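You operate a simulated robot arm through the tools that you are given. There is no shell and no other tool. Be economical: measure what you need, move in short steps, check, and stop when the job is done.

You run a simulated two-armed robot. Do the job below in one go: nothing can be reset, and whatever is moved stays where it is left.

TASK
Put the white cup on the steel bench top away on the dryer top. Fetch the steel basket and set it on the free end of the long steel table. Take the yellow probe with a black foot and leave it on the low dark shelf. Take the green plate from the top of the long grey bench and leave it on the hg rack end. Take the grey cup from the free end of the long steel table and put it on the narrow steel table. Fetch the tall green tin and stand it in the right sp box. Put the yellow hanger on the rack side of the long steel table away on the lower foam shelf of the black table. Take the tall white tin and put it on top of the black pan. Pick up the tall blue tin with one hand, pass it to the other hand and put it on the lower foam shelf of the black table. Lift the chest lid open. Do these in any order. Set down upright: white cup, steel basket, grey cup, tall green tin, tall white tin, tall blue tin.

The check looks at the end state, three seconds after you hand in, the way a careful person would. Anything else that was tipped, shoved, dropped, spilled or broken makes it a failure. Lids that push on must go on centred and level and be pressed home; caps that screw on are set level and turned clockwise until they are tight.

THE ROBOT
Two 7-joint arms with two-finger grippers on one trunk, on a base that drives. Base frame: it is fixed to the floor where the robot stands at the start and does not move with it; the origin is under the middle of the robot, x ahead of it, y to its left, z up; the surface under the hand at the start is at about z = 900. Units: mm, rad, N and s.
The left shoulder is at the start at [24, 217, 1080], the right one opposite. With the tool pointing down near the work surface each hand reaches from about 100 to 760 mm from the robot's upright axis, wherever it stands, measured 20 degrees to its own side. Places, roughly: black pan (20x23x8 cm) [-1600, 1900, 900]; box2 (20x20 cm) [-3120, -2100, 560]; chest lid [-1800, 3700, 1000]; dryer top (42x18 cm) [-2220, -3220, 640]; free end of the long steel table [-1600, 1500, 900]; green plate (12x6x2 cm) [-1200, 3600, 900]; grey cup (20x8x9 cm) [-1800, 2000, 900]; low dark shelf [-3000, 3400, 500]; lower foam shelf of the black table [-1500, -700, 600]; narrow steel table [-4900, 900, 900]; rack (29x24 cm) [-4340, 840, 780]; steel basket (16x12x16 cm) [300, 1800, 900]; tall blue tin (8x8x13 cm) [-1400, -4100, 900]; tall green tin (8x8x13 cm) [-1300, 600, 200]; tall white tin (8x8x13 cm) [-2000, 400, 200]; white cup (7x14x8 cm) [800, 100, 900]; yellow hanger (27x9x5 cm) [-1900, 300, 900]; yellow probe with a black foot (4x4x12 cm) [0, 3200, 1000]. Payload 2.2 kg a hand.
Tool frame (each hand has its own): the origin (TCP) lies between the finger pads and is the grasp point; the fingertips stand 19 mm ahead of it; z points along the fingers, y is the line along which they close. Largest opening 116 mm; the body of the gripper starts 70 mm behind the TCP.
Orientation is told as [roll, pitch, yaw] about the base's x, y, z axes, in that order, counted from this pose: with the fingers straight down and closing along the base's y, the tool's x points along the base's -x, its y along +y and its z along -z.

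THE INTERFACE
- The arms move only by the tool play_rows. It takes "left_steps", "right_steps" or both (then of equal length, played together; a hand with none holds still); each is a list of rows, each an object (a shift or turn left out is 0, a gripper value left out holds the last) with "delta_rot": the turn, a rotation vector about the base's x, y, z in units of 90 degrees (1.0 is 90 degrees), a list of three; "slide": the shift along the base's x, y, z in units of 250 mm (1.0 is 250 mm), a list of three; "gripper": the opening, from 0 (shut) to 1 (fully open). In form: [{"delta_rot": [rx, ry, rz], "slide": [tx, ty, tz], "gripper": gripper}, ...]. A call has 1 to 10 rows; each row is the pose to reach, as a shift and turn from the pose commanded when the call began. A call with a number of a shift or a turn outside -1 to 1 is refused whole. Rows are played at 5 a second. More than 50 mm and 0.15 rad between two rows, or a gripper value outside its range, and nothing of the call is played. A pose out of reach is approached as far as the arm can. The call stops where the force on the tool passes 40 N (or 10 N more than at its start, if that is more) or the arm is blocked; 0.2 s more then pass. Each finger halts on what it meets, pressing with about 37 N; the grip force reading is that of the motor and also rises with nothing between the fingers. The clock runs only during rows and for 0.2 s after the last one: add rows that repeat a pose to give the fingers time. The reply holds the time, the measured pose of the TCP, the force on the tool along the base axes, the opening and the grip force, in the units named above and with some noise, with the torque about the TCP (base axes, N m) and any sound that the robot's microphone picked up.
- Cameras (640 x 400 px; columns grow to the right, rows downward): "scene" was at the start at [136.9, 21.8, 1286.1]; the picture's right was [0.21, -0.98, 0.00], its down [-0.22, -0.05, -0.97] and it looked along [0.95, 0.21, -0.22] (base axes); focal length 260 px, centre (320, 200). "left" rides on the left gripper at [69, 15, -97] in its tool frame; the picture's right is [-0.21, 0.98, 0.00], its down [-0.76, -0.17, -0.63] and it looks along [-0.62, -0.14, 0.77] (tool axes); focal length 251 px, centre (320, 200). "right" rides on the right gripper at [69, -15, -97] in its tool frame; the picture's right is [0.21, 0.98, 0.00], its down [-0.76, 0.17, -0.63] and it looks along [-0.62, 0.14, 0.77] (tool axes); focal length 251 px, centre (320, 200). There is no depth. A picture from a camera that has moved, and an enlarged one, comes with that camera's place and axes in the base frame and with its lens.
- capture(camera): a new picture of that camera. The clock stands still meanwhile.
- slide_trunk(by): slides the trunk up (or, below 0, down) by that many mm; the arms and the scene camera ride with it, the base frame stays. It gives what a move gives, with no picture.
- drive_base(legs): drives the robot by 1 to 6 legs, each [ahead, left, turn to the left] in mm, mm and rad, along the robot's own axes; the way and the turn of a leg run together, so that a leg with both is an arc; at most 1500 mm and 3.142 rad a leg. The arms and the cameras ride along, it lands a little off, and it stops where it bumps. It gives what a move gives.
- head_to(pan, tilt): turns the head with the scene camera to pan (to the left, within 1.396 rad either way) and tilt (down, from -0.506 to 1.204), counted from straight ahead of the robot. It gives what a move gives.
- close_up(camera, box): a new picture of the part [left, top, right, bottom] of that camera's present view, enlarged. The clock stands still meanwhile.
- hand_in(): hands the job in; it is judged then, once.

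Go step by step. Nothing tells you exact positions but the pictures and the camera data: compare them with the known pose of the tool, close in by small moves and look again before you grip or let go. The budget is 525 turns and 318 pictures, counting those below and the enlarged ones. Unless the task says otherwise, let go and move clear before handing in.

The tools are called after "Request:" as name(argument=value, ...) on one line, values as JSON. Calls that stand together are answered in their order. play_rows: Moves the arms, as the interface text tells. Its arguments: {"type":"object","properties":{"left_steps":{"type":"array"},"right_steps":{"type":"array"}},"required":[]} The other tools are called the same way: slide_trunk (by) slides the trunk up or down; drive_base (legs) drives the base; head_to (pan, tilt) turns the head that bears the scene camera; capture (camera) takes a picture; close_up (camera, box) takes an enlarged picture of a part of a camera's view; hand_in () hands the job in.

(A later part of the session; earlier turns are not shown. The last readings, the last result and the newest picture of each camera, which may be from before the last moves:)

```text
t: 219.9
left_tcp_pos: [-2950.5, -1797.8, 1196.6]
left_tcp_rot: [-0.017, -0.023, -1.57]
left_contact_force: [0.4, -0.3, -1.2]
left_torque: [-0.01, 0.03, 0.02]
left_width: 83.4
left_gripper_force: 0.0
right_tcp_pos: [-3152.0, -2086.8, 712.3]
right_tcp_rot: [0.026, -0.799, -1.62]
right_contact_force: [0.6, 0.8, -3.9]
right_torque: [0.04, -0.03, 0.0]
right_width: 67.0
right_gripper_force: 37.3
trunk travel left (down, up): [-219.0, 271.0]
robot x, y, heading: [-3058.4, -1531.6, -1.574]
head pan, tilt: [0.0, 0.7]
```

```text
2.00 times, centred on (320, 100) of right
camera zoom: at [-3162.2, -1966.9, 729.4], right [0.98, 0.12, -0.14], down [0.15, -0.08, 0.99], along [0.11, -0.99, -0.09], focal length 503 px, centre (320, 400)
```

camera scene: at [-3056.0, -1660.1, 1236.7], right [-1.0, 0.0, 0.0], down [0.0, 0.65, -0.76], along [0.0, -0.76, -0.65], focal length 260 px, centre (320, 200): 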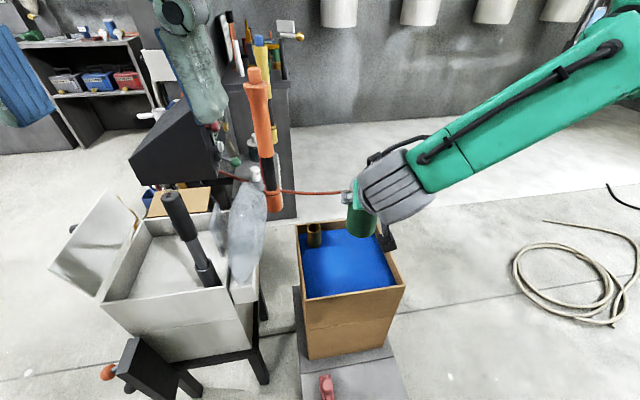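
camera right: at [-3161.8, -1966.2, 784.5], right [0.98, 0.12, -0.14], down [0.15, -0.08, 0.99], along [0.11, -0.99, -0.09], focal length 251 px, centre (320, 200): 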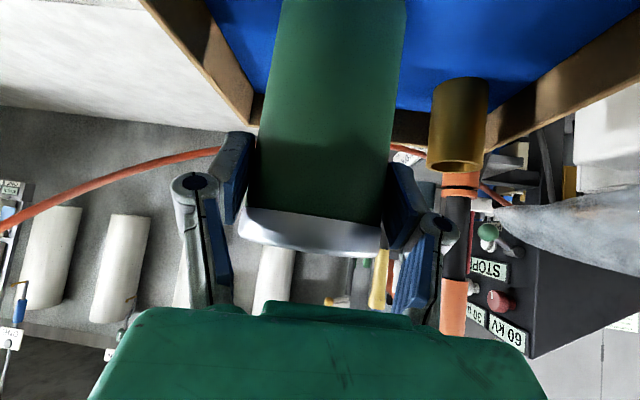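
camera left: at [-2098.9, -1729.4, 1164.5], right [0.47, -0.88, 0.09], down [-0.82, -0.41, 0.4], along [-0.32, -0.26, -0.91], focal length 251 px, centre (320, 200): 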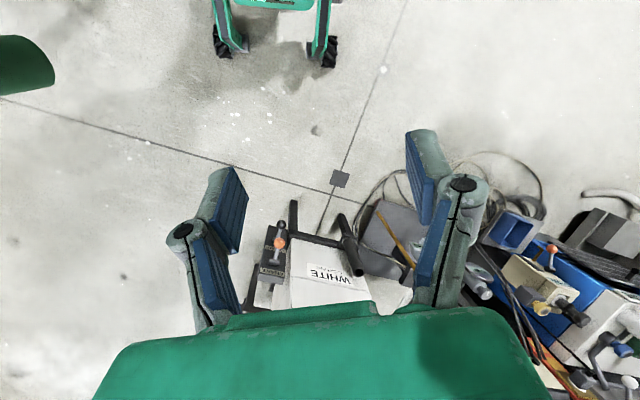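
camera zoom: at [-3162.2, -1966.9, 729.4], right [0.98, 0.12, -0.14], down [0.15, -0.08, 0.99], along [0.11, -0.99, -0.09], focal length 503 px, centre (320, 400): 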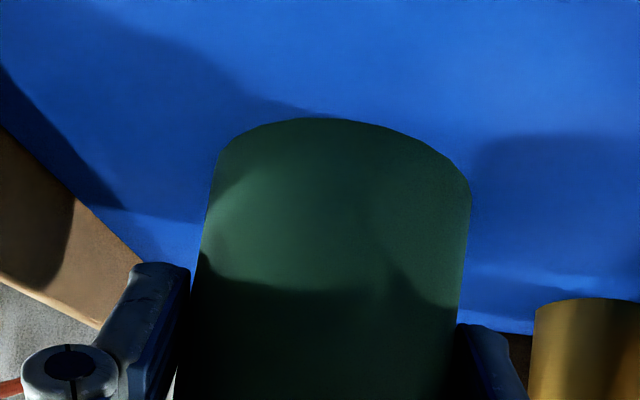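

No contact yet: the blue seems to be a soft fill, the real floor lies deeper (about z 560). To keep the wrist camera clear of the near wall, I move the tin toward the far side and continue down.

Request:
play_rows(right_steps=[{"slide": [0, -0.08, 0]}, {"slide": [0, -0.16, 0]}, {"slide": [0, -0.22, 0]}, {"slide": [0, -0.22, -0.04]}, {"slide": [0, -0.22, -0.08]}, {"slide": [0, -0.22, -0.08]}])

Request:
close_up(camera="scene", box=[270, 190, 430, 310])

Request:
capture(camera="right")

```text
t: 221.3
left_tcp_pos: [-2951.4, -1796.6, 1197.1]
left_tcp_rot: [-0.016, -0.023, -1.568]
left_contact_force: [0.5, -0.4, 0.4]
left_torque: [-0.02, 0.0, 0.0]
left_width: 83.3
left_gripper_force: 0.0
right_tcp_pos: [-3151.9, -2139.6, 691.3]
right_tcp_rot: [0.025, -0.801, -1.619]
right_contact_force: [-0.4, -0.2, -4.4]
right_torque: [0.08, -0.03, 0.01]
right_width: 67.0
right_gripper_force: 36.6
trunk travel left (down, up): [-219.0, 271.0]
robot x, y, heading: [-3060.2, -1533.6, -1.573]
head pan, tilt: [0.0, 0.7]
```

```text
3.33 times, centred on (350, 250) of scene
camera zoom: at [-3055.4, -1661.0, 1236.6], right [-1.0, 0.0, 0.0], down [0.0, 0.65, -0.76], along [0.0, -0.76, -0.65], focal length 865 px, centre (220, 33)
```

zoom: 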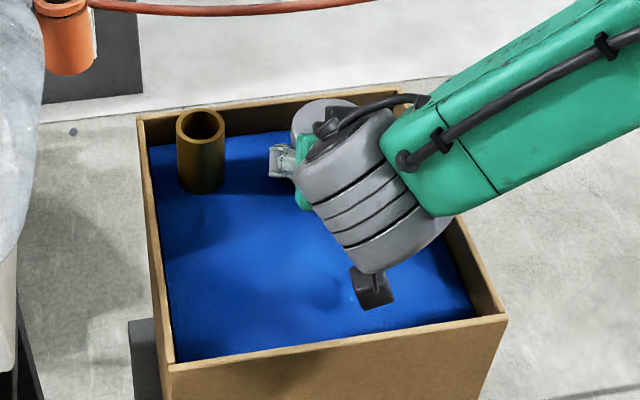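

```text
207 pictures are left
camera right: at [-3162.3, -2021.7, 709.5], right [0.98, 0.12, -0.14], down [0.15, -0.08, 0.99], along [0.11, -0.99, -0.09], focal length 251 px, centre (320, 200)
```

right: 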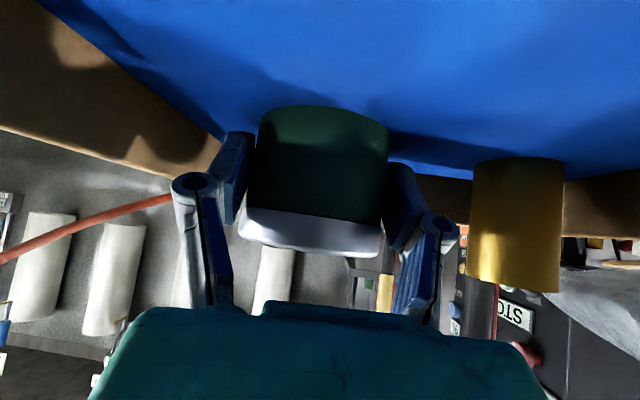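

Request:
play_rows(right_steps=[{"slide": [0, 0, -0.03]}, {"slide": [0, 0, -0.06]}, {"slide": [0, 0, -0.08]}, {"slide": [0, 0, -0.08]}])

Request:
play_rows(right_steps=[{"slide": [0, 0, -0.016]}, {"slide": [0, 0, -0.032]}, {"slide": [0, 0, -0.032]}])

```text
t: 222.3
left_tcp_pos: [-2951.5, -1797.3, 1197.4]
left_tcp_rot: [-0.017, -0.024, -1.569]
left_contact_force: [0.0, 0.1, -0.2]
left_torque: [0.0, -0.01, -0.03]
left_width: 83.5
left_gripper_force: 0.0
right_tcp_pos: [-3151.0, -2141.0, 671.1]
right_tcp_rot: [0.024, -0.801, -1.62]
right_contact_force: [-0.3, 0.2, -2.1]
right_torque: [0.03, 0.01, 0.0]
right_width: 66.9
right_gripper_force: 37.4
trunk travel left (down, up): [-219.0, 271.0]
robot x, y, heading: [-3059.9, -1536.2, -1.574]
head pan, tilt: [0.0, 0.7]
```

```text
t: 223.1
left_tcp_pos: [-2950.4, -1798.4, 1196.3]
left_tcp_rot: [-0.015, -0.024, -1.569]
left_contact_force: [-0.7, -0.4, -0.3]
left_torque: [0.0, -0.03, 0.03]
left_width: 83.4
left_gripper_force: 0.0
right_tcp_pos: [-3150.9, -2140.4, 663.9]
right_tcp_rot: [0.024, -0.799, -1.62]
right_contact_force: [0.2, -0.1, -3.2]
right_torque: [0.01, -0.01, 0.01]
right_width: 66.9
right_gripper_force: 37.0
trunk travel left (down, up): [-219.0, 271.0]
robot x, y, heading: [-3057.9, -1534.9, -1.57]
head pan, tilt: [0.0, 0.7]
```

Request:
play_rows(right_steps=[{"slide": [0, 0, -0.016]}, {"slide": [0, 0, -0.032]}, {"slide": [0, 0, -0.032]}])

Request:
close_up(camera="scene", box=[270, 190, 430, 310])

```text
t: 223.9
left_tcp_pos: [-2950.9, -1797.9, 1196.8]
left_tcp_rot: [-0.015, -0.022, -1.57]
left_contact_force: [-0.5, -0.4, 0.2]
left_torque: [-0.02, 0.02, 0.0]
left_width: 83.6
left_gripper_force: 0.0
right_tcp_pos: [-3151.6, -2140.8, 654.7]
right_tcp_rot: [0.024, -0.799, -1.622]
right_contact_force: [0.2, -0.1, -3.4]
right_torque: [0.03, 0.01, 0.0]
right_width: 67.0
right_gripper_force: 36.9
trunk travel left (down, up): [-219.0, 271.0]
robot x, y, heading: [-3058.3, -1532.4, -1.572]
head pan, tilt: [0.0, 0.7]
```

```text
3.33 times, centred on (350, 250) of scene
camera zoom: at [-3055.4, -1661.1, 1236.6], right [-1.0, 0.0, 0.0], down [0.0, 0.65, -0.76], along [0.0, -0.76, -0.65], focal length 865 px, centre (220, 33)
```

zoom: 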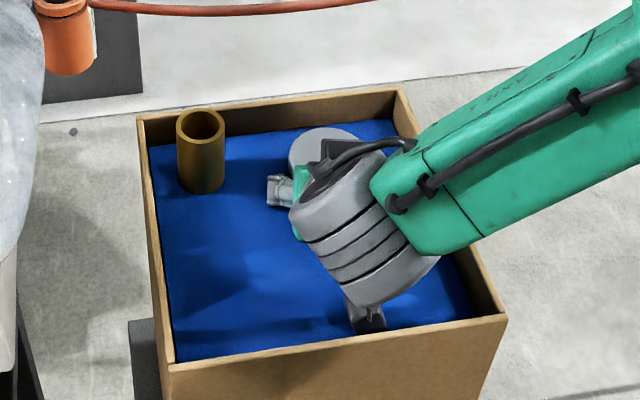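

Request:
play_rows(right_steps=[{"slide": [0, 0, -0.016]}, {"slide": [0, 0, -0.028]}, {"slide": [0, 0, -0.028]}])

Request:
play_rows(right_steps=[{"slide": [0, 0, -0.012]}, {"slide": [0, 0, -0.024]}, {"slide": [0, 0, -0.024]}])

```text
t: 224.7
left_tcp_pos: [-2950.8, -1797.9, 1195.7]
left_tcp_rot: [-0.015, -0.023, -1.569]
left_contact_force: [0.5, 0.7, 0.5]
left_torque: [0.0, -0.02, -0.03]
left_width: 83.7
left_gripper_force: 0.2
right_tcp_pos: [-3151.8, -2140.5, 650.2]
right_tcp_rot: [0.026, -0.798, -1.618]
right_contact_force: [-0.1, 0.2, -3.3]
right_torque: [0.05, -0.03, -0.02]
right_width: 67.3
right_gripper_force: 36.7
trunk travel left (down, up): [-219.0, 271.0]
robot x, y, heading: [-3057.0, -1532.9, -1.574]
head pan, tilt: [0.0, 0.7]
```

```text
t: 225.5
left_tcp_pos: [-2949.5, -1795.9, 1197.3]
left_tcp_rot: [-0.018, -0.023, -1.569]
left_contact_force: [0.6, -0.6, 1.1]
left_torque: [-0.01, -0.04, -0.02]
left_width: 83.5
left_gripper_force: 0.1
right_tcp_pos: [-3151.0, -2141.1, 646.9]
right_tcp_rot: [0.025, -0.809, -1.62]
right_contact_force: [1.9, 0.4, 23.5]
right_torque: [0.22, 0.6, -0.03]
right_width: 67.1
right_gripper_force: 36.9
trunk travel left (down, up): [-219.0, 271.0]
robot x, y, heading: [-3055.8, -1533.0, -1.57]
head pan, tilt: [0.0, 0.7]
```

Contact: the tin stands on the floor of the box. I ease off, open and rise straight up.

Request:
play_rows(right_steps=[{"slide": [0, 0, 0.012]}, {"slide": [0, 0, 0.012], "gripper": 0.66}, {"slide": [0, 0, 0.012], "gripper": 0.72}, {"slide": [0, 0, 0.012], "gripper": 0.74}, {"slide": [0, 0, 0.1]}, {"slide": [0, 0, 0.25]}, {"slide": [0, 0, 0.4]}, {"slide": [0, 0.1, 0.55]}, {"slide": [0, 0.25, 0.6]}])

Request:
capture(camera="right")

Request:
close_up(camera="scene", box=[270, 190, 430, 310])

```text
t: 227.5
left_tcp_pos: [-2951.1, -1797.5, 1196.1]
left_tcp_rot: [-0.015, -0.023, -1.569]
left_contact_force: [-0.2, -0.8, -0.1]
left_torque: [0.0, 0.0, -0.02]
left_width: 83.6
left_gripper_force: 0.1
right_tcp_pos: [-3150.9, -2078.6, 794.1]
right_tcp_rot: [0.024, -0.799, -1.62]
right_contact_force: [0.2, 0.2, 0.6]
right_torque: [0.02, -0.02, -0.01]
right_width: 85.8
right_gripper_force: 0.0
trunk travel left (down, up): [-219.0, 271.0]
robot x, y, heading: [-3058.6, -1534.4, -1.576]
head pan, tilt: [0.0, 0.7]
```

```text
205 pictures are left
camera right: at [-3161.2, -1959.8, 811.7], right [0.98, 0.12, -0.14], down [0.15, -0.08, 0.99], along [0.11, -0.99, -0.09], focal length 251 px, centre (320, 200)
```

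right: 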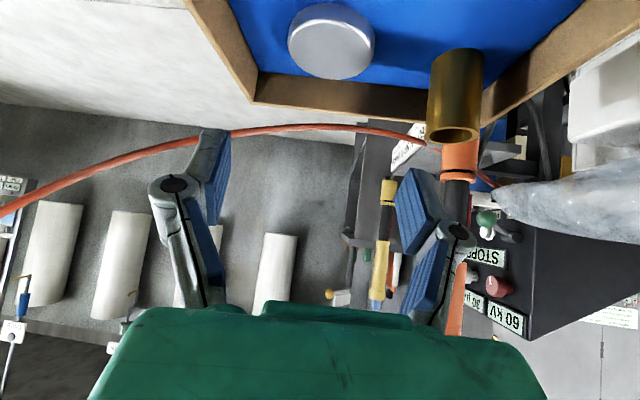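

```text
3.33 times, centred on (350, 250) of scene
camera zoom: at [-3055.4, -1659.7, 1236.7], right [-1.0, 0.0, 0.0], down [0.0, 0.65, -0.76], along [0.0, -0.76, -0.65], focal length 865 px, centre (220, 33)
```

zoom: 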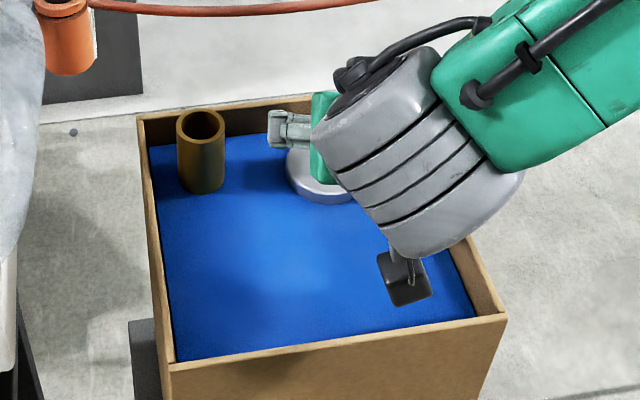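

The tin stands upright in the box (only its cap shows above the fill). Now I right the right hand, back away and head for the blue tin in the south.

Request:
play_rows(right_steps=[{"slide": [0, 0.1, 0.15], "delta_rot": [0.08, 0, 0]}, {"slide": [0, 0.2, 0.3], "delta_rot": [0.16, 0, 0]}, {"slide": [0, 0.3, 0.45], "delta_rot": [0.24, 0, 0]}, {"slide": [0, 0.42, 0.6], "delta_rot": [0.32, 0, 0]}, {"slide": [0, 0.54, 0.75], "delta_rot": [0.4, 0, 0]}, {"slide": [0, 0.66, 0.9], "delta_rot": [0.46, 0, 0]}, {"slide": [0, 0.72, 1], "delta_rot": [0.5, 0, 0], "gripper": 1}])

Request:
drive_base(legs=[[-200, 0, 0], [0, 0, 1.2], [900, 0, 0]])

Request:
head_to(pan=0.0, tilt=0.35)

Request:
capture(camera="scene")

```text
t: 229.1
left_tcp_pos: [-2951.5, -1798.1, 1197.0]
left_tcp_rot: [-0.015, -0.024, -1.568]
left_contact_force: [0.1, 0.7, 0.7]
left_torque: [0.01, -0.01, 0.0]
left_width: 83.4
left_gripper_force: 0.1
right_tcp_pos: [-3150.9, -1898.7, 1042.8]
right_tcp_rot: [-0.012, -0.015, -1.604]
right_contact_force: [-0.4, 0.8, 0.4]
right_torque: [0.0, -0.02, 0.03]
right_width: 116.1
right_gripper_force: 0.1
trunk travel left (down, up): [-219.0, 271.0]
robot x, y, heading: [-3056.1, -1533.4, -1.577]
head pan, tilt: [0.0, 0.7]
```

```text
t: 238.1
left_tcp_pos: [-1930.0, -1648.2, 1196.1]
left_tcp_rot: [-0.016, -0.022, -0.358]
left_contact_force: [-0.3, -0.3, 0.4]
left_torque: [0.0, -0.01, 0.0]
left_width: 83.4
left_gripper_force: 0.1
right_tcp_pos: [-1904.4, -1871.0, 1043.4]
right_tcp_rot: [-0.011, -0.014, -0.396]
right_contact_force: [0.2, -0.4, -0.5]
right_torque: [0.02, 0.01, 0.0]
right_width: 115.9
right_gripper_force: 0.1
trunk travel left (down, up): [-219.0, 271.0]
robot x, y, heading: [-2214.2, -1656.1, -0.365]
head pan, tilt: [0.0, 0.7]
```

```text
t: 238.9
left_tcp_pos: [-1929.4, -1647.0, 1196.0]
left_tcp_rot: [-0.016, -0.024, -0.359]
left_contact_force: [-0.5, 0.3, -0.7]
left_torque: [0.0, -0.02, -0.01]
left_width: 83.4
left_gripper_force: 0.0
right_tcp_pos: [-1906.2, -1870.9, 1044.3]
right_tcp_rot: [-0.01, -0.018, -0.394]
right_contact_force: [-0.2, -0.3, 0.0]
right_torque: [0.01, 0.01, -0.01]
right_width: 116.0
right_gripper_force: 0.2
trunk travel left (down, up): [-219.0, 271.0]
robot x, y, heading: [-2214.0, -1656.3, -0.361]
head pan, tilt: [0.0, 0.351]
```

```text
203 pictures are left
camera scene: at [-2084.9, -1701.3, 1268.1], right [-0.35, -0.94, 0.0], down [-0.32, 0.12, -0.94], along [0.88, -0.33, -0.35], focal length 260 px, centre (320, 200)
```

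scene: 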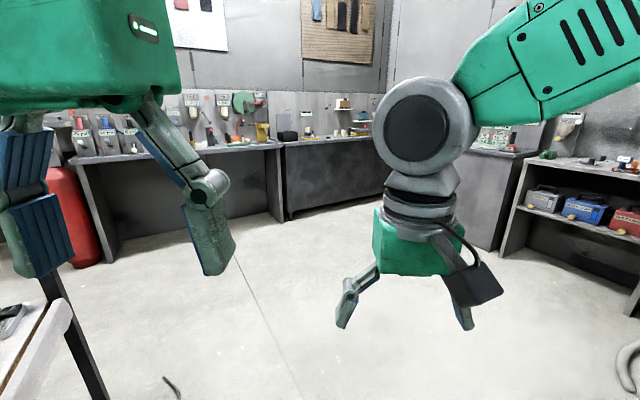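

I drive on toward the south benches.

Request:
drive_base(legs=[[0, 0, -0.25], [1118, 0, 0], [0, 0, -0.96], [850, 0, 0]])

Request:
head_to(pan=0.0, tilt=0.35)

Request:
capture(camera="scene")

```text
t: 252.0
left_tcp_pos: [-1194.6, -3403.8, 1197.9]
left_tcp_rot: [-0.015, -0.025, -1.572]
left_contact_force: [0.6, 0.2, 0.6]
left_torque: [0.05, -0.01, -0.02]
left_width: 83.3
left_gripper_force: 0.0
right_tcp_pos: [-1394.8, -3504.3, 1044.1]
right_tcp_rot: [-0.011, -0.017, -1.61]
right_contact_force: [0.8, -0.4, 0.7]
right_torque: [-0.02, -0.03, 0.01]
right_width: 116.3
right_gripper_force: 0.1
trunk travel left (down, up): [-219.0, 271.0]
robot x, y, heading: [-1299.3, -3140.9, -1.576]
head pan, tilt: [0.0, 0.351]
```

```text
t: 252.6
left_tcp_pos: [-1192.9, -3402.1, 1197.7]
left_tcp_rot: [-0.015, -0.027, -1.574]
left_contact_force: [1.0, 0.9, -0.5]
left_torque: [-0.01, 0.01, -0.01]
left_width: 83.6
left_gripper_force: 0.0
right_tcp_pos: [-1395.7, -3503.0, 1043.6]
right_tcp_rot: [-0.011, -0.017, -1.609]
right_contact_force: [-0.3, 0.2, 0.7]
right_torque: [0.02, -0.01, 0.01]
right_width: 115.9
right_gripper_force: 0.0
trunk travel left (down, up): [-219.0, 271.0]
robot x, y, heading: [-1301.5, -3140.1, -1.58]
head pan, tilt: [0.0, 0.351]
```

```text
202 pictures are left
camera scene: at [-1298.0, -3274.9, 1268.1], right [-1.0, 0.01, 0.0], down [0.0, 0.35, -0.94], along [-0.01, -0.94, -0.35], focal length 260 px, centre (320, 200)
```

scene: 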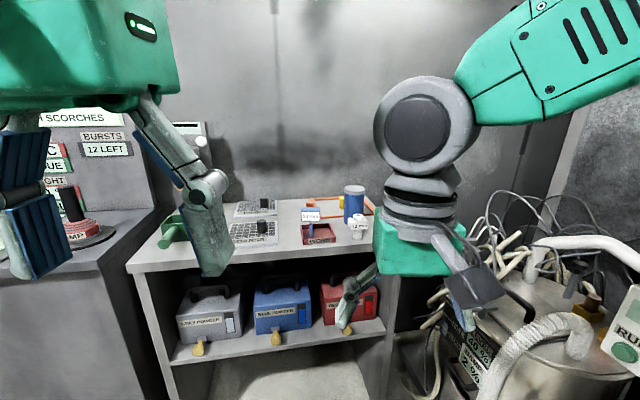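

Request:
close_up(camera="scene", box=[230, 165, 400, 265])

```text
3.76 times, centred on (315, 215) of scene
camera zoom: at [-1298.0, -3274.9, 1268.1], right [-1.0, 0.01, 0.0], down [0.0, 0.35, -0.94], along [-0.01, -0.94, -0.35], focal length 977 px, centre (339, 144)
```

zoom: 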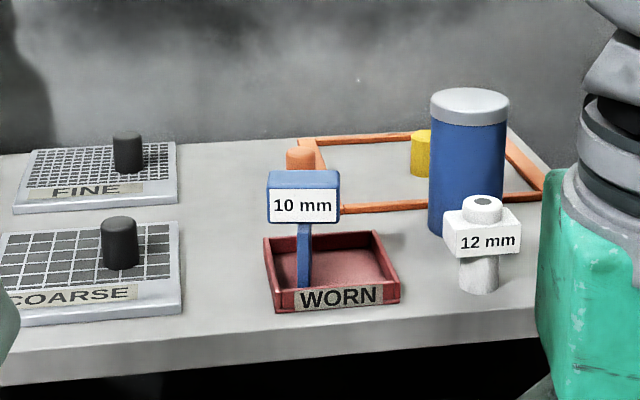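

The blue tin stands at the back of this low shelf, near [-1420, -4080], with a "12 mm" nozzle just in front of it. I go closer and view it with the right hand's camera.

Request:
drive_base(legs=[[230, 0, 0.005]])

Request:
head_to(pan=-0.1, tilt=0.5)

Request:
capture(camera="right")

Request:
capture(camera="scene")

```text
t: 254.4
left_tcp_pos: [-1193.0, -3631.3, 1197.6]
left_tcp_rot: [-0.017, -0.024, -1.568]
left_contact_force: [0.2, 0.7, -0.8]
left_torque: [0.03, 0.02, 0.01]
left_width: 83.3
left_gripper_force: 0.1
right_tcp_pos: [-1393.8, -3732.2, 1043.6]
right_tcp_rot: [-0.008, -0.016, -1.603]
right_contact_force: [0.8, -0.1, 0.4]
right_torque: [0.02, -0.01, 0.0]
right_width: 116.0
right_gripper_force: 0.0
trunk travel left (down, up): [-219.0, 271.0]
robot x, y, heading: [-1302.5, -3371.6, -1.567]
head pan, tilt: [0.0, 0.351]
```

```text
t: 255.1
left_tcp_pos: [-1194.1, -3629.8, 1197.3]
left_tcp_rot: [-0.015, -0.026, -1.567]
left_contact_force: [0.3, 0.0, 0.2]
left_torque: [0.0, 0.03, 0.0]
left_width: 83.4
left_gripper_force: 0.1
right_tcp_pos: [-1395.0, -3732.4, 1044.3]
right_tcp_rot: [-0.011, -0.017, -1.604]
right_contact_force: [0.2, 0.8, 0.5]
right_torque: [-0.03, 0.01, 0.01]
right_width: 115.9
right_gripper_force: 0.0
trunk travel left (down, up): [-219.0, 271.0]
robot x, y, heading: [-1299.7, -3369.8, -1.572]
head pan, tilt: [-0.099, 0.499]
```

```text
200 pictures are left
camera right: at [-1404.3, -3659.8, 1140.5], right [0.98, 0.18, -0.01], down [0.15, -0.75, 0.64], along [0.11, -0.64, -0.76], focal length 251 px, centre (320, 200)
```

right: 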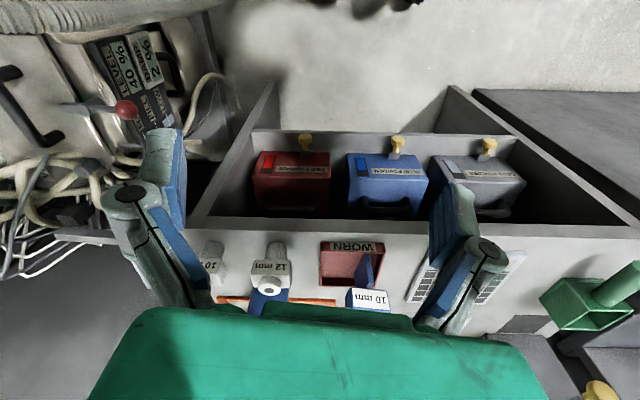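

```text
199 pictures are left
camera scene: at [-1307.1, -3502.0, 1254.5], right [-0.99, 0.1, 0.0], down [0.05, 0.48, -0.88], along [-0.09, -0.87, -0.48], focal length 260 px, centre (320, 200)
```

scene: 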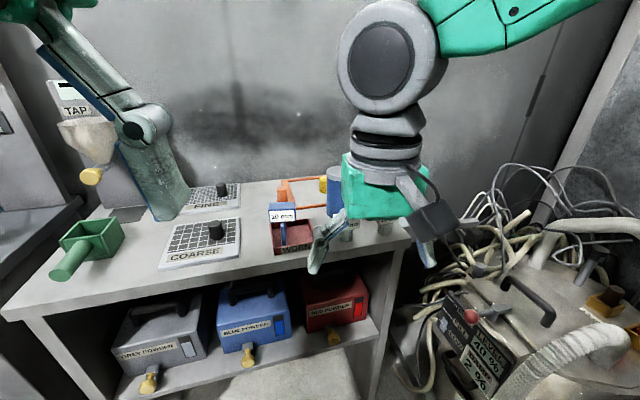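

By triangulating, the tin stands at about [-1415, -4070] on a shelf at z about 890. I raise the right hand and move it forward for a view from above.

Request:
play_rows(right_steps=[{"slide": [-0.02, 0, 0.1]}, {"slide": [-0.04, 0, 0.2]}, {"slide": [-0.06, -0.1, 0.3]}, {"slide": [-0.08, -0.28, 0.32]}, {"slide": [-0.08, -0.46, 0.32]}, {"slide": [-0.08, -0.64, 0.32]}, {"slide": [-0.08, -0.8, 0.32]}, {"slide": [-0.08, -0.8, 0.32]}])

Request:
capture(camera="right")

Request:
close_up(camera="scene", box=[230, 90, 470, 260])

```text
t: 256.9
left_tcp_pos: [-1192.3, -3628.6, 1198.5]
left_tcp_rot: [-0.016, -0.031, -1.568]
left_contact_force: [-0.1, 0.3, 0.1]
left_torque: [-0.09, -0.03, 0.04]
left_width: 83.2
left_gripper_force: 0.1
right_tcp_pos: [-1413.5, -3931.7, 1126.0]
right_tcp_rot: [-0.01, -0.019, -1.603]
right_contact_force: [0.0, 0.6, 0.9]
right_torque: [-0.04, 0.03, 0.01]
right_width: 116.0
right_gripper_force: 0.1
trunk travel left (down, up): [-219.0, 271.0]
robot x, y, heading: [-1299.4, -3370.6, -1.569]
head pan, tilt: [-0.099, 0.499]
```

```text
198 pictures are left
camera right: at [-1423.6, -3859.5, 1222.0], right [0.98, 0.18, -0.01], down [0.15, -0.75, 0.65], along [0.11, -0.64, -0.76], focal length 251 px, centre (320, 200)
```

right: 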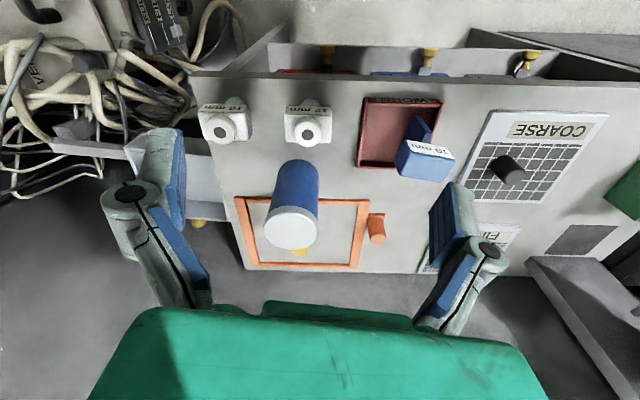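

```text
2.35 times, centred on (350, 175) of scene
camera zoom: at [-1306.7, -3501.5, 1254.6], right [-0.99, 0.1, 0.0], down [0.05, 0.48, -0.88], along [-0.09, -0.87, -0.48], focal length 611 px, centre (249, 259)
```

zoom: 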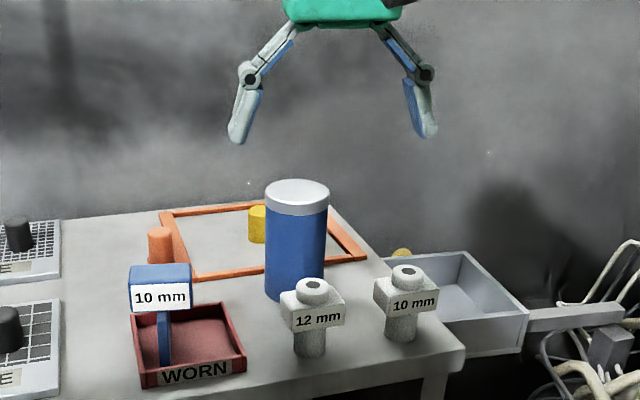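

The tin's top centre is at [-1418, -4089, 1009]. I drive 70 mm closer and bring the hand over it.

Request:
drive_base(legs=[[70, 0, 0]])

Request:
play_rows(right_steps=[{"slide": [-0.01, -0.15, 0]}, {"slide": [-0.015, -0.33, 0]}, {"slide": [-0.015, -0.33, -0.15]}, {"slide": [-0.015, -0.33, -0.25]}, {"slide": [-0.015, -0.33, -0.25]}])

Request:
capture(camera="right")

Request:
close_up(camera="scene", box=[230, 90, 470, 260])

```text
t: 257.9
left_tcp_pos: [-1192.9, -3700.5, 1196.8]
left_tcp_rot: [-0.016, -0.024, -1.568]
left_contact_force: [-0.3, -1.0, 0.0]
left_torque: [0.08, 0.0, -0.02]
left_width: 83.4
left_gripper_force: 0.1
right_tcp_pos: [-1412.4, -4003.6, 1123.3]
right_tcp_rot: [-0.01, -0.015, -1.603]
right_contact_force: [0.4, -0.2, -0.4]
right_torque: [0.03, -0.02, 0.03]
right_width: 116.0
right_gripper_force: 0.2
trunk travel left (down, up): [-219.0, 271.0]
robot x, y, heading: [-1301.5, -3440.5, -1.57]
head pan, tilt: [-0.099, 0.499]
```

```text
t: 259.1
left_tcp_pos: [-1192.4, -3698.7, 1197.3]
left_tcp_rot: [-0.017, -0.027, -1.566]
left_contact_force: [0.1, -0.6, 0.3]
left_torque: [-0.03, -0.01, 0.01]
left_width: 83.5
left_gripper_force: 0.1
right_tcp_pos: [-1417.1, -4083.5, 1061.8]
right_tcp_rot: [-0.011, -0.018, -1.604]
right_contact_force: [0.4, 0.2, 0.4]
right_torque: [0.02, 0.0, 0.04]
right_width: 116.1
right_gripper_force: 0.0
trunk travel left (down, up): [-219.0, 271.0]
robot x, y, heading: [-1296.1, -3442.9, -1.565]
head pan, tilt: [-0.099, 0.499]
```

```text
196 pictures are left
camera right: at [-1427.4, -4011.6, 1158.5], right [0.98, 0.18, -0.01], down [0.15, -0.75, 0.64], along [0.11, -0.64, -0.76], focal length 251 px, centre (320, 200)
```

right: 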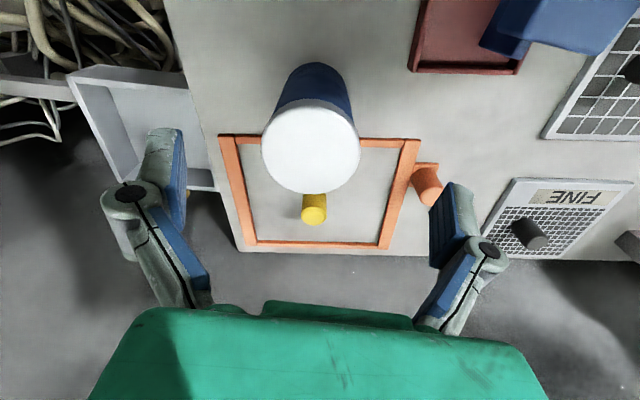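

```text
2.35 times, centred on (350, 175) of scene
camera zoom: at [-1306.9, -3573.2, 1254.3], right [-0.99, 0.1, 0.0], down [0.05, 0.48, -0.88], along [-0.09, -0.87, -0.48], focal length 611 px, centre (249, 259)
```

zoom: 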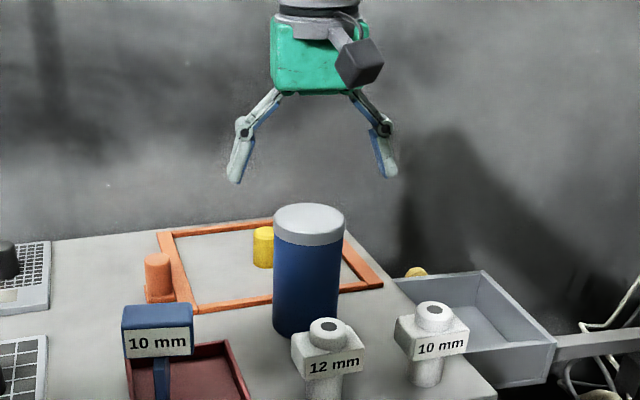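

Request:
play_rows(right_steps=[{"slide": [-0.012, -0.036, -0.12]}, {"slide": [-0.012, -0.036, -0.31]}, {"slide": [-0.012, -0.036, -0.31]}, {"slide": [-0.012, -0.036, -0.31], "gripper": 0}, {"slide": [-0.012, -0.036, -0.31], "gripper": 0}, {"slide": [-0.012, -0.036, -0.31], "gripper": 0}, {"slide": [-0.012, -0.036, -0.31], "gripper": 0}, {"slide": [-0.012, -0.036, -0.2]}, {"slide": [-0.012, -0.036, -0.05]}, {"slide": [-0.012, -0.036, 0.1]}])

Request:
capture(camera="right")

```text
t: 261.3
left_tcp_pos: [-1193.8, -3698.6, 1197.3]
left_tcp_rot: [-0.015, -0.028, -1.568]
left_contact_force: [0.3, -0.1, 0.0]
left_torque: [0.01, 0.0, 0.01]
left_width: 83.5
left_gripper_force: 0.1
right_tcp_pos: [-1418.8, -4092.3, 1085.5]
right_tcp_rot: [-0.011, -0.017, -1.604]
right_contact_force: [-0.8, 0.7, -4.1]
right_torque: [0.05, 0.0, -0.01]
right_width: 68.5
right_gripper_force: 36.9
trunk travel left (down, up): [-219.0, 271.0]
robot x, y, heading: [-1299.0, -3443.0, -1.572]
head pan, tilt: [-0.099, 0.499]
```

```text
194 pictures are left
camera right: at [-1429.5, -4021.4, 1183.0], right [0.98, 0.18, -0.01], down [0.15, -0.75, 0.64], along [0.11, -0.63, -0.77], focal length 251 px, centre (320, 200)
```

right: 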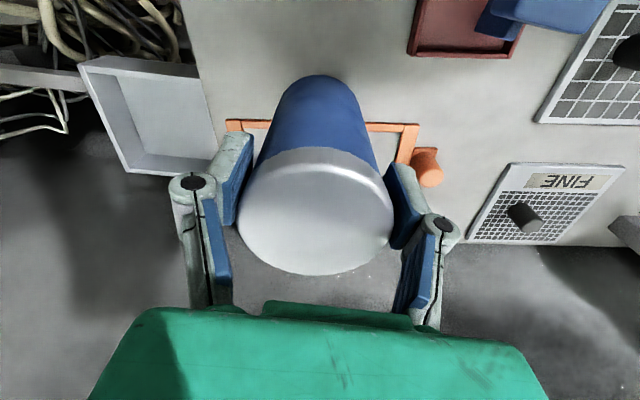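

The tin is in the right hand (68.5 mm). I back into the open floor, then prepare the hand-over in front of me.

Request:
drive_base(legs=[[-550, 0, 0]])

Request:
play_rows(right_steps=[{"slide": [0.08, 0.1, 0]}, {"slide": [0.16, 0.2, 0]}, {"slide": [0.24, 0.3, 0]}, {"slide": [0.32, 0.4, 0]}, {"slide": [0.4, 0.5, 0]}, {"slide": [0.48, 0.6, 0]}, {"slide": [0.48, 0.6, 0]}], left_steps=[{"slide": [0.15, 0, -0.05], "delta_rot": [-0.09, 0, 0]}, {"slide": [0.3, 0, -0.1], "delta_rot": [-0.18, 0, 0]}, {"slide": [0.45, 0, -0.15], "delta_rot": [-0.27, 0, 0]}, {"slide": [0.5, 0, -0.2], "delta_rot": [-0.36, 0, 0]}, {"slide": [0.5, -0.05, -0.25], "delta_rot": [-0.45, 0, 0]}, {"slide": [0.5, -0.1, -0.3], "delta_rot": [-0.54, 0, 0]}, {"slide": [0.5, -0.1, -0.35], "delta_rot": [-0.63, 0, 0], "gripper": 1}])

Request:
head_to(pan=0.0, tilt=0.5)

Request:
capture(camera="scene")

```text
t: 264.4
left_tcp_pos: [-1193.1, -3149.0, 1197.6]
left_tcp_rot: [-0.017, -0.028, -1.565]
left_contact_force: [-0.1, 0.5, -0.1]
left_torque: [0.01, 0.0, -0.02]
left_width: 83.3
left_gripper_force: 0.1
right_tcp_pos: [-1417.0, -3544.6, 1088.4]
right_tcp_rot: [-0.01, -0.02, -1.6]
right_contact_force: [-0.3, 0.3, -3.3]
right_torque: [0.05, -0.01, 0.0]
right_width: 68.4
right_gripper_force: 36.9
trunk travel left (down, up): [-219.0, 271.0]
robot x, y, heading: [-1300.9, -2887.5, -1.563]
head pan, tilt: [-0.099, 0.499]
```

```text
t: 266.0
left_tcp_pos: [-1095.2, -3219.3, 1196.7]
left_tcp_rot: [-0.029, -1.017, -1.553]
left_contact_force: [-0.1, -0.3, 0.8]
left_torque: [-0.01, 0.01, 0.01]
left_width: 116.0
left_gripper_force: 0.1
left hand out of reach, approached as far as the arm can: row 5, 6, 7
right_tcp_pos: [-1301.3, -3395.2, 1093.6]
right_tcp_rot: [0.007, -0.018, -1.613]
right_contact_force: [0.4, 0.5, -2.9]
right_torque: [0.07, -0.01, -0.04]
right_width: 68.3
right_gripper_force: 37.0
trunk travel left (down, up): [-219.0, 271.0]
robot x, y, heading: [-1300.2, -2891.1, -1.569]
head pan, tilt: [-0.099, 0.499]
```

```text
t: 266.7
left_tcp_pos: [-1096.3, -3217.8, 1196.4]
left_tcp_rot: [-0.027, -1.018, -1.556]
left_contact_force: [-0.8, 0.2, 0.2]
left_torque: [0.03, 0.03, 0.04]
left_width: 116.1
left_gripper_force: 0.0
right_tcp_pos: [-1300.7, -3393.5, 1096.4]
right_tcp_rot: [0.009, -0.022, -1.609]
right_contact_force: [0.0, -0.2, -3.1]
right_torque: [0.05, 0.01, 0.0]
right_width: 68.4
right_gripper_force: 37.3
trunk travel left (down, up): [-219.0, 271.0]
robot x, y, heading: [-1299.7, -2889.1, -1.571]
head pan, tilt: [0.0, 0.499]
```

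```text
193 pictures are left
camera scene: at [-1295.7, -3023.1, 1254.4], right [-1.0, 0.0, 0.0], down [0.0, 0.48, -0.88], along [0.0, -0.88, -0.48], focal length 260 px, centre (320, 200)
```

scene: 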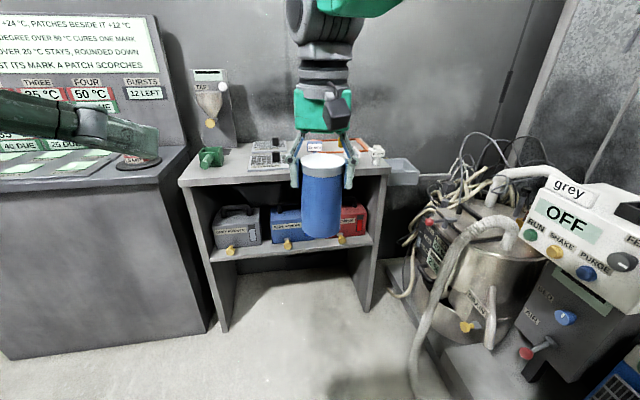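

The tin hangs in front of me. I bring the left hand, pitched forward-down, to just behind the lower part of the tin.

Request:
play_rows(left_steps=[{"slide": [-0.15, -0.09, 0]}, {"slide": [-0.31, -0.17, 0]}, {"slide": [-0.47, -0.26, 0]}, {"slide": [-0.62, -0.34, 0]}, {"slide": [-0.78, -0.43, 0]}, {"slide": [-0.93, -0.51, -0.03]}, {"slide": [-0.93, -0.51, -0.03]}])

Request:
capture(camera="left")

Request:
capture(camera="scene")

```text
t: 267.8
left_tcp_pos: [-1264.3, -3305.1, 1196.0]
left_tcp_rot: [-0.011, -1.016, -1.565]
left_contact_force: [14.6, 13.5, 5.3]
left_torque: [-0.13, 0.51, -0.75]
left_width: 108.9
left_gripper_force: 0.1
right_tcp_pos: [-1308.3, -3395.6, 1099.8]
right_tcp_rot: [0.006, -0.038, -1.609]
right_contact_force: [-15.6, -13.9, -9.1]
right_torque: [0.94, -1.69, 1.5]
right_width: 68.3
right_gripper_force: 36.3
trunk travel left (down, up): [-219.0, 271.0]
robot x, y, heading: [-1300.6, -2891.1, -1.567]
head pan, tilt: [0.0, 0.499]
stopped in row 5 (left hand): the force on the tool passed its limit at 57 N (the readings are from after the stop); the commanded pose is now the measured one
```

```text
192 pictures are left
camera left: at [-1248.4, -3186.7, 1188.0], right [0.98, -0.12, 0.18], down [-0.16, 0.14, 0.98], along [-0.14, -0.98, 0.12], focal length 251 px, centre (320, 200)
```

left: 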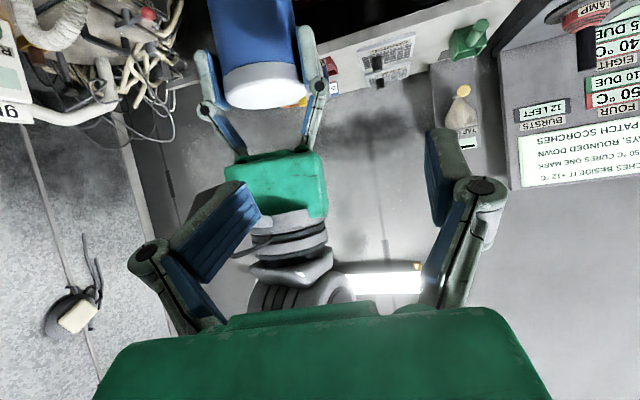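

```text
191 pictures are left
camera scene: at [-1299.4, -3023.5, 1254.3], right [-1.0, 0.0, 0.0], down [0.0, 0.48, -0.88], along [0.0, -0.88, -0.48], focal length 260 px, centre (320, 200)
```

scene: 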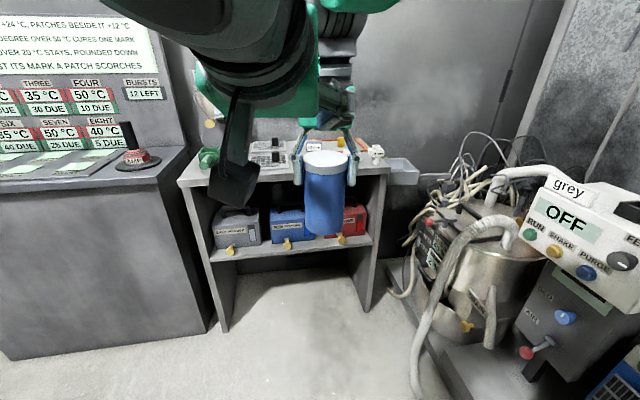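

The left hand could not go low so near the body and touched the right hand; the tin is still held. I separate the hands and do it farther out.

Request:
play_rows(left_steps=[{"slide": [0.12, 0.1, 0]}, {"slide": [0.3, 0.1, 0]}, {"slide": [0.46, 0.1, 0]}, {"slide": [0.6, 0.05, 0]}, {"slide": [0.65, -0.1, -0.05]}, {"slide": [0.65, -0.25, -0.15]}, {"slide": [0.65, -0.4, -0.25]}, {"slide": [0.65, -0.45, -0.38]}], right_steps=[{"slide": [0, 0, 0]}, {"slide": [0, 0, 0]}, {"slide": [0, -0.1, 0]}, {"slide": [0.02, -0.2, 0]}, {"slide": [0.05, -0.3, 0]}, {"slide": [0.08, -0.4, 0]}, {"slide": [0.1, -0.46, 0]}, {"slide": [0.1, -0.46, 0]}])

Request:
capture(camera="scene")

```text
t: 269.6
left_tcp_pos: [-1099.2, -3418.8, 1098.5]
left_tcp_rot: [-0.017, -1.014, -1.564]
left_contact_force: [1.0, -0.3, 0.7]
left_torque: [0.02, -0.04, 0.0]
left_width: 115.9
left_gripper_force: 0.1
right_tcp_pos: [-1280.0, -3513.2, 1099.3]
right_tcp_rot: [0.002, -0.033, -1.613]
right_contact_force: [0.8, -0.3, -3.8]
right_torque: [0.03, 0.0, 0.01]
right_width: 68.3
right_gripper_force: 37.3
trunk travel left (down, up): [-219.0, 271.0]
robot x, y, heading: [-1305.9, -2886.4, -1.571]
head pan, tilt: [0.0, 0.499]
```

```text
190 pictures are left
camera scene: at [-1293.2, -3026.1, 1254.0], right [-1.0, 0.0, 0.0], down [0.0, 0.48, -0.88], along [0.0, -0.88, -0.48], focal length 260 px, centre (320, 200)
```

scene: 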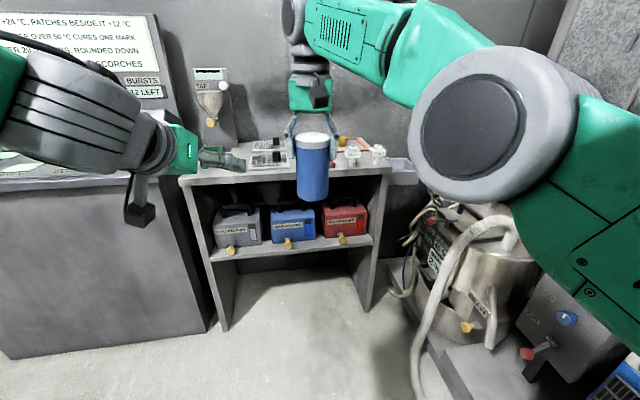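

Request:
play_rows(left_steps=[{"slide": [-0.16, 0.0, 0]}, {"slide": [-0.32, 0.0, 0]}, {"slide": [-0.48, 0.0, 0]}, {"slide": [-0.62, 0.0, 0]}, {"slide": [-0.724, 0.0, 0]}, {"slide": [-0.724, 0.0, 0]}])

Request:
capture(camera="left")

```text
t: 271.0
left_tcp_pos: [-1283.4, -3419.0, 1099.4]
left_tcp_rot: [-0.014, -1.016, -1.567]
left_contact_force: [0.4, 0.1, -0.1]
left_torque: [0.0, 0.0, 0.02]
left_width: 115.9
left_gripper_force: 0.1
right_tcp_pos: [-1283.0, -3512.6, 1101.6]
right_tcp_rot: [0.01, -0.038, -1.613]
right_contact_force: [-0.9, -0.3, -3.6]
right_torque: [0.03, 0.01, -0.01]
right_width: 68.3
right_gripper_force: 37.0
trunk travel left (down, up): [-219.0, 271.0]
robot x, y, heading: [-1302.8, -2890.7, -1.564]
head pan, tilt: [0.0, 0.499]
```

```text
189 pictures are left
camera left: at [-1267.3, -3300.2, 1091.8], right [0.98, -0.12, 0.17], down [-0.16, 0.14, 0.98], along [-0.14, -0.98, 0.12], focal length 251 px, centre (320, 200)
```

left: 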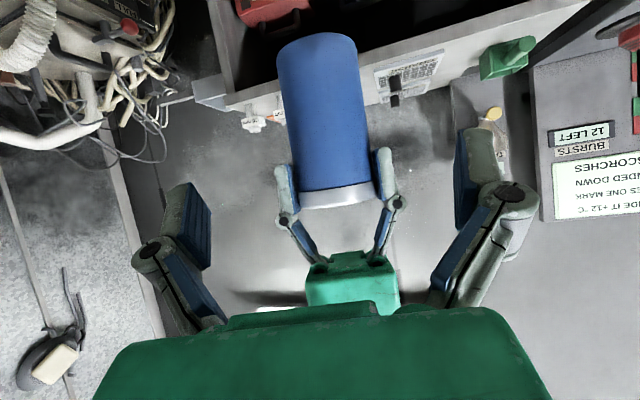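

Aligned. I advance along the tool axis and close the left hand on the lower part of the tin.

Request:
play_rows(left_steps=[{"slide": [0, -0.13, -0.08]}, {"slide": [0, -0.26, -0.16]}, {"slide": [0, -0.37, -0.228]}, {"slide": [0, -0.37, -0.228]}])

Request:
capture(camera="left")

Request:
close_up(camera="scene", box=[200, 60, 440, 230])

```text
t: 272.0
left_tcp_pos: [-1282.2, -3511.6, 1043.1]
left_tcp_rot: [-0.014, -1.016, -1.568]
left_contact_force: [0.4, -0.1, 0.8]
left_torque: [0.02, 0.0, 0.01]
left_width: 115.9
left_gripper_force: 0.0
right_tcp_pos: [-1282.3, -3512.4, 1101.7]
right_tcp_rot: [0.01, -0.037, -1.612]
right_contact_force: [0.7, -0.3, -2.3]
right_torque: [0.04, 0.01, 0.02]
right_width: 68.0
right_gripper_force: 37.5
trunk travel left (down, up): [-219.0, 271.0]
robot x, y, heading: [-1302.1, -2892.9, -1.566]
head pan, tilt: [0.0, 0.499]
```

```text
188 pictures are left
camera left: at [-1265.8, -3392.7, 1035.7], right [0.98, -0.12, 0.18], down [-0.16, 0.14, 0.98], along [-0.14, -0.98, 0.12], focal length 251 px, centre (320, 200)
```

left: 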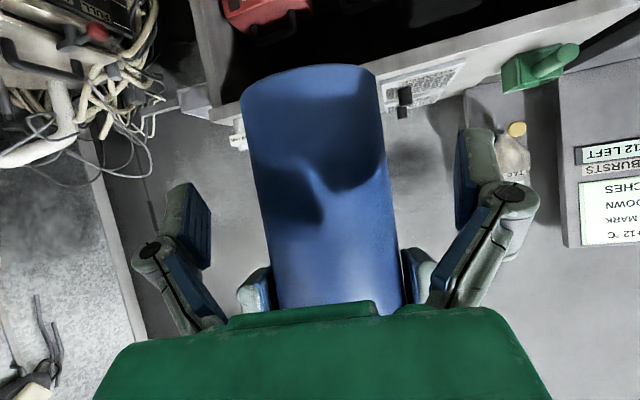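

```text
2.35 times, centred on (320, 145) of scene
camera zoom: at [-1298.0, -3025.0, 1254.2], right [-1.0, 0.0, 0.0], down [0.0, 0.48, -0.88], along [0.0, -0.88, -0.48], focal length 611 px, centre (320, 329)
```

zoom: 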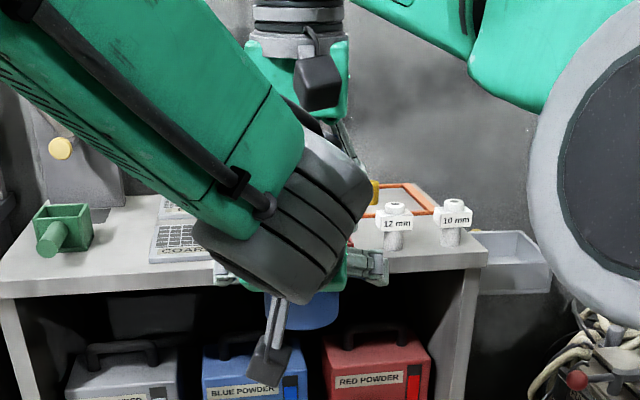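

The tin is between the left fingers. I close the left hand, then open the right one and lift it away.

Request:
play_rows(left_steps=[{"gripper": 0}, {"gripper": 0}, {"gripper": 0}, {"gripper": 0}, {"gripper": 0}])

Request:
play_rows(right_steps=[{"gripper": 0.7}, {"gripper": 0.9}, {"gripper": 1}, {"slide": [0, 0, 0.15]}, {"slide": [0, 0, 0.33]}, {"slide": [0, 0, 0.5]}, {"slide": [-0.1, 0, 0.55]}, {"slide": [-0.28, 0.02, 0.55]}, {"slide": [-0.46, 0.04, 0.55]}, {"slide": [-0.64, 0.06, 0.55]}])

Request:
capture(camera="left")

```text
t: 273.2
left_tcp_pos: [-1282.9, -3511.4, 1044.4]
left_tcp_rot: [-0.014, -1.017, -1.567]
left_contact_force: [-2.2, -2.8, 0.0]
left_torque: [0.06, -0.34, 0.02]
left_width: 67.9
left_gripper_force: 36.5
right_tcp_pos: [-1282.2, -3513.3, 1100.4]
right_tcp_rot: [0.009, -0.036, -1.612]
right_contact_force: [0.7, 1.5, -1.9]
right_torque: [0.12, 0.22, -0.03]
right_width: 68.3
right_gripper_force: 37.4
trunk travel left (down, up): [-219.0, 271.0]
robot x, y, heading: [-1300.5, -2889.4, -1.565]
head pan, tilt: [0.0, 0.499]
```

```text
t: 275.4
left_tcp_pos: [-1286.4, -3511.1, 1041.7]
left_tcp_rot: [-0.007, -1.017, -1.571]
left_contact_force: [0.8, 0.3, -3.1]
left_torque: [0.03, 0.0, 0.06]
left_width: 67.9
left_gripper_force: 37.1
right_tcp_pos: [-1444.9, -3495.3, 1238.1]
right_tcp_rot: [0.009, -0.037, -1.603]
right_contact_force: [-0.3, 0.3, 0.5]
right_torque: [-0.02, -0.02, 0.01]
right_width: 116.0
right_gripper_force: 0.0
right hand out of reach, approached as far as the arm can: row 4, 5, 6, 7, 8, 9
trunk travel left (down, up): [-219.0, 271.0]
robot x, y, heading: [-1299.6, -2888.6, -1.574]
head pan, tilt: [0.0, 0.499]
```

```text
186 pictures are left
camera left: at [-1270.2, -3393.3, 1035.3], right [0.98, -0.12, 0.18], down [-0.16, 0.14, 0.98], along [-0.14, -0.98, 0.12], focal length 251 px, centre (320, 200)
```

left: 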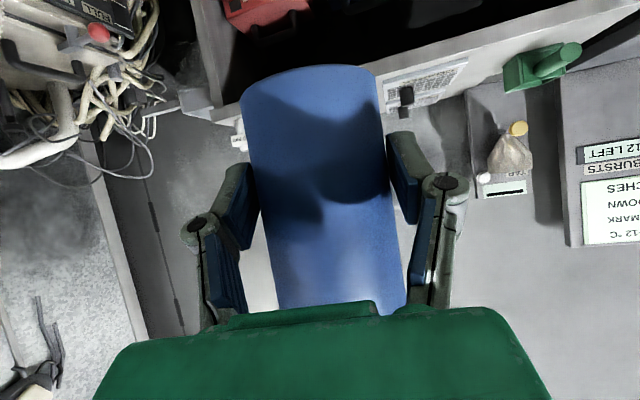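

The hand-over worked: the left hand alone holds the tin. I tuck both hands in a little, turn round and go to look at the black table's lower shelf from the south.

Request:
play_rows(left_steps=[{"slide": [0.05, 0.1, 0.05]}, {"slide": [0.1, 0.2, 0.1]}, {"slide": [0.15, 0.3, 0.15]}, {"slide": [0.2, 0.35, 0.2]}], right_steps=[{"slide": [0, 0.15, 0]}, {"slide": [0, 0.3, 0]}, {"slide": [0, 0.45, 0]}, {"slide": [0, 0.5, 0]}])

Request:
drive_base(legs=[[-150, 0, 0], [0, 0, 1.571], [0, 0, 1.571], [450, 0, 0]])

Request:
head_to(pan=0.0, tilt=0.45)

Request:
capture(camera="scene")

```text
t: 276.4
left_tcp_pos: [-1235.4, -3421.5, 1094.5]
left_tcp_rot: [-0.011, -1.016, -1.569]
left_contact_force: [0.0, 0.1, -3.5]
left_torque: [0.03, 0.01, 0.0]
left_width: 67.8
left_gripper_force: 37.1
right_tcp_pos: [-1442.6, -3367.7, 1237.3]
right_tcp_rot: [0.008, -0.039, -1.606]
right_contact_force: [0.1, 0.6, 0.2]
right_torque: [-0.01, -0.01, -0.03]
right_width: 115.9
right_gripper_force: 0.0
trunk travel left (down, up): [-219.0, 271.0]
robot x, y, heading: [-1302.8, -2891.3, -1.564]
head pan, tilt: [0.0, 0.499]
```

```text
t: 287.7
left_tcp_pos: [-1350.6, -1756.5, 1093.3]
left_tcp_rot: [-0.014, -1.014, 1.555]
left_contact_force: [0.5, 0.2, -3.0]
left_torque: [-0.02, -0.03, -0.01]
left_width: 67.8
left_gripper_force: 37.2
right_tcp_pos: [-1146.2, -1815.1, 1236.0]
right_tcp_rot: [0.006, -0.037, 1.517]
right_contact_force: [0.3, 0.9, 0.0]
right_torque: [-0.03, -0.02, 0.02]
right_width: 116.0
right_gripper_force: 0.0
trunk travel left (down, up): [-219.0, 271.0]
robot x, y, heading: [-1295.7, -2287.8, 1.555]
head pan, tilt: [0.0, 0.499]
```

```text
t: 288.3
left_tcp_pos: [-1351.5, -1758.5, 1094.5]
left_tcp_rot: [-0.014, -1.016, 1.555]
left_contact_force: [0.4, 1.2, -3.6]
left_torque: [-0.05, 0.02, 0.02]
left_width: 67.6
left_gripper_force: 36.6
right_tcp_pos: [-1145.0, -1817.0, 1238.0]
right_tcp_rot: [0.005, -0.037, 1.517]
right_contact_force: [-0.5, -0.2, -0.2]
right_torque: [-0.03, 0.0, 0.01]
right_width: 116.0
right_gripper_force: 0.0
trunk travel left (down, up): [-219.0, 271.0]
robot x, y, heading: [-1295.7, -2290.4, 1.553]
head pan, tilt: [0.0, 0.45]
```

```text
185 pictures are left
camera scene: at [-1289.9, -2155.6, 1258.7], right [1.0, -0.02, 0.0], down [-0.01, -0.44, -0.9], along [0.01, 0.9, -0.44], focal length 260 px, centre (320, 200)
```

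scene: 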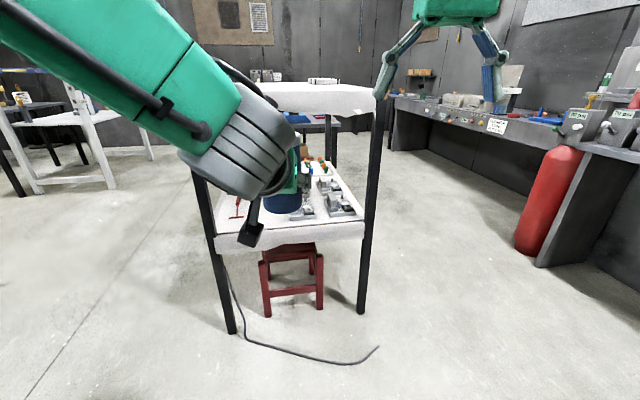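

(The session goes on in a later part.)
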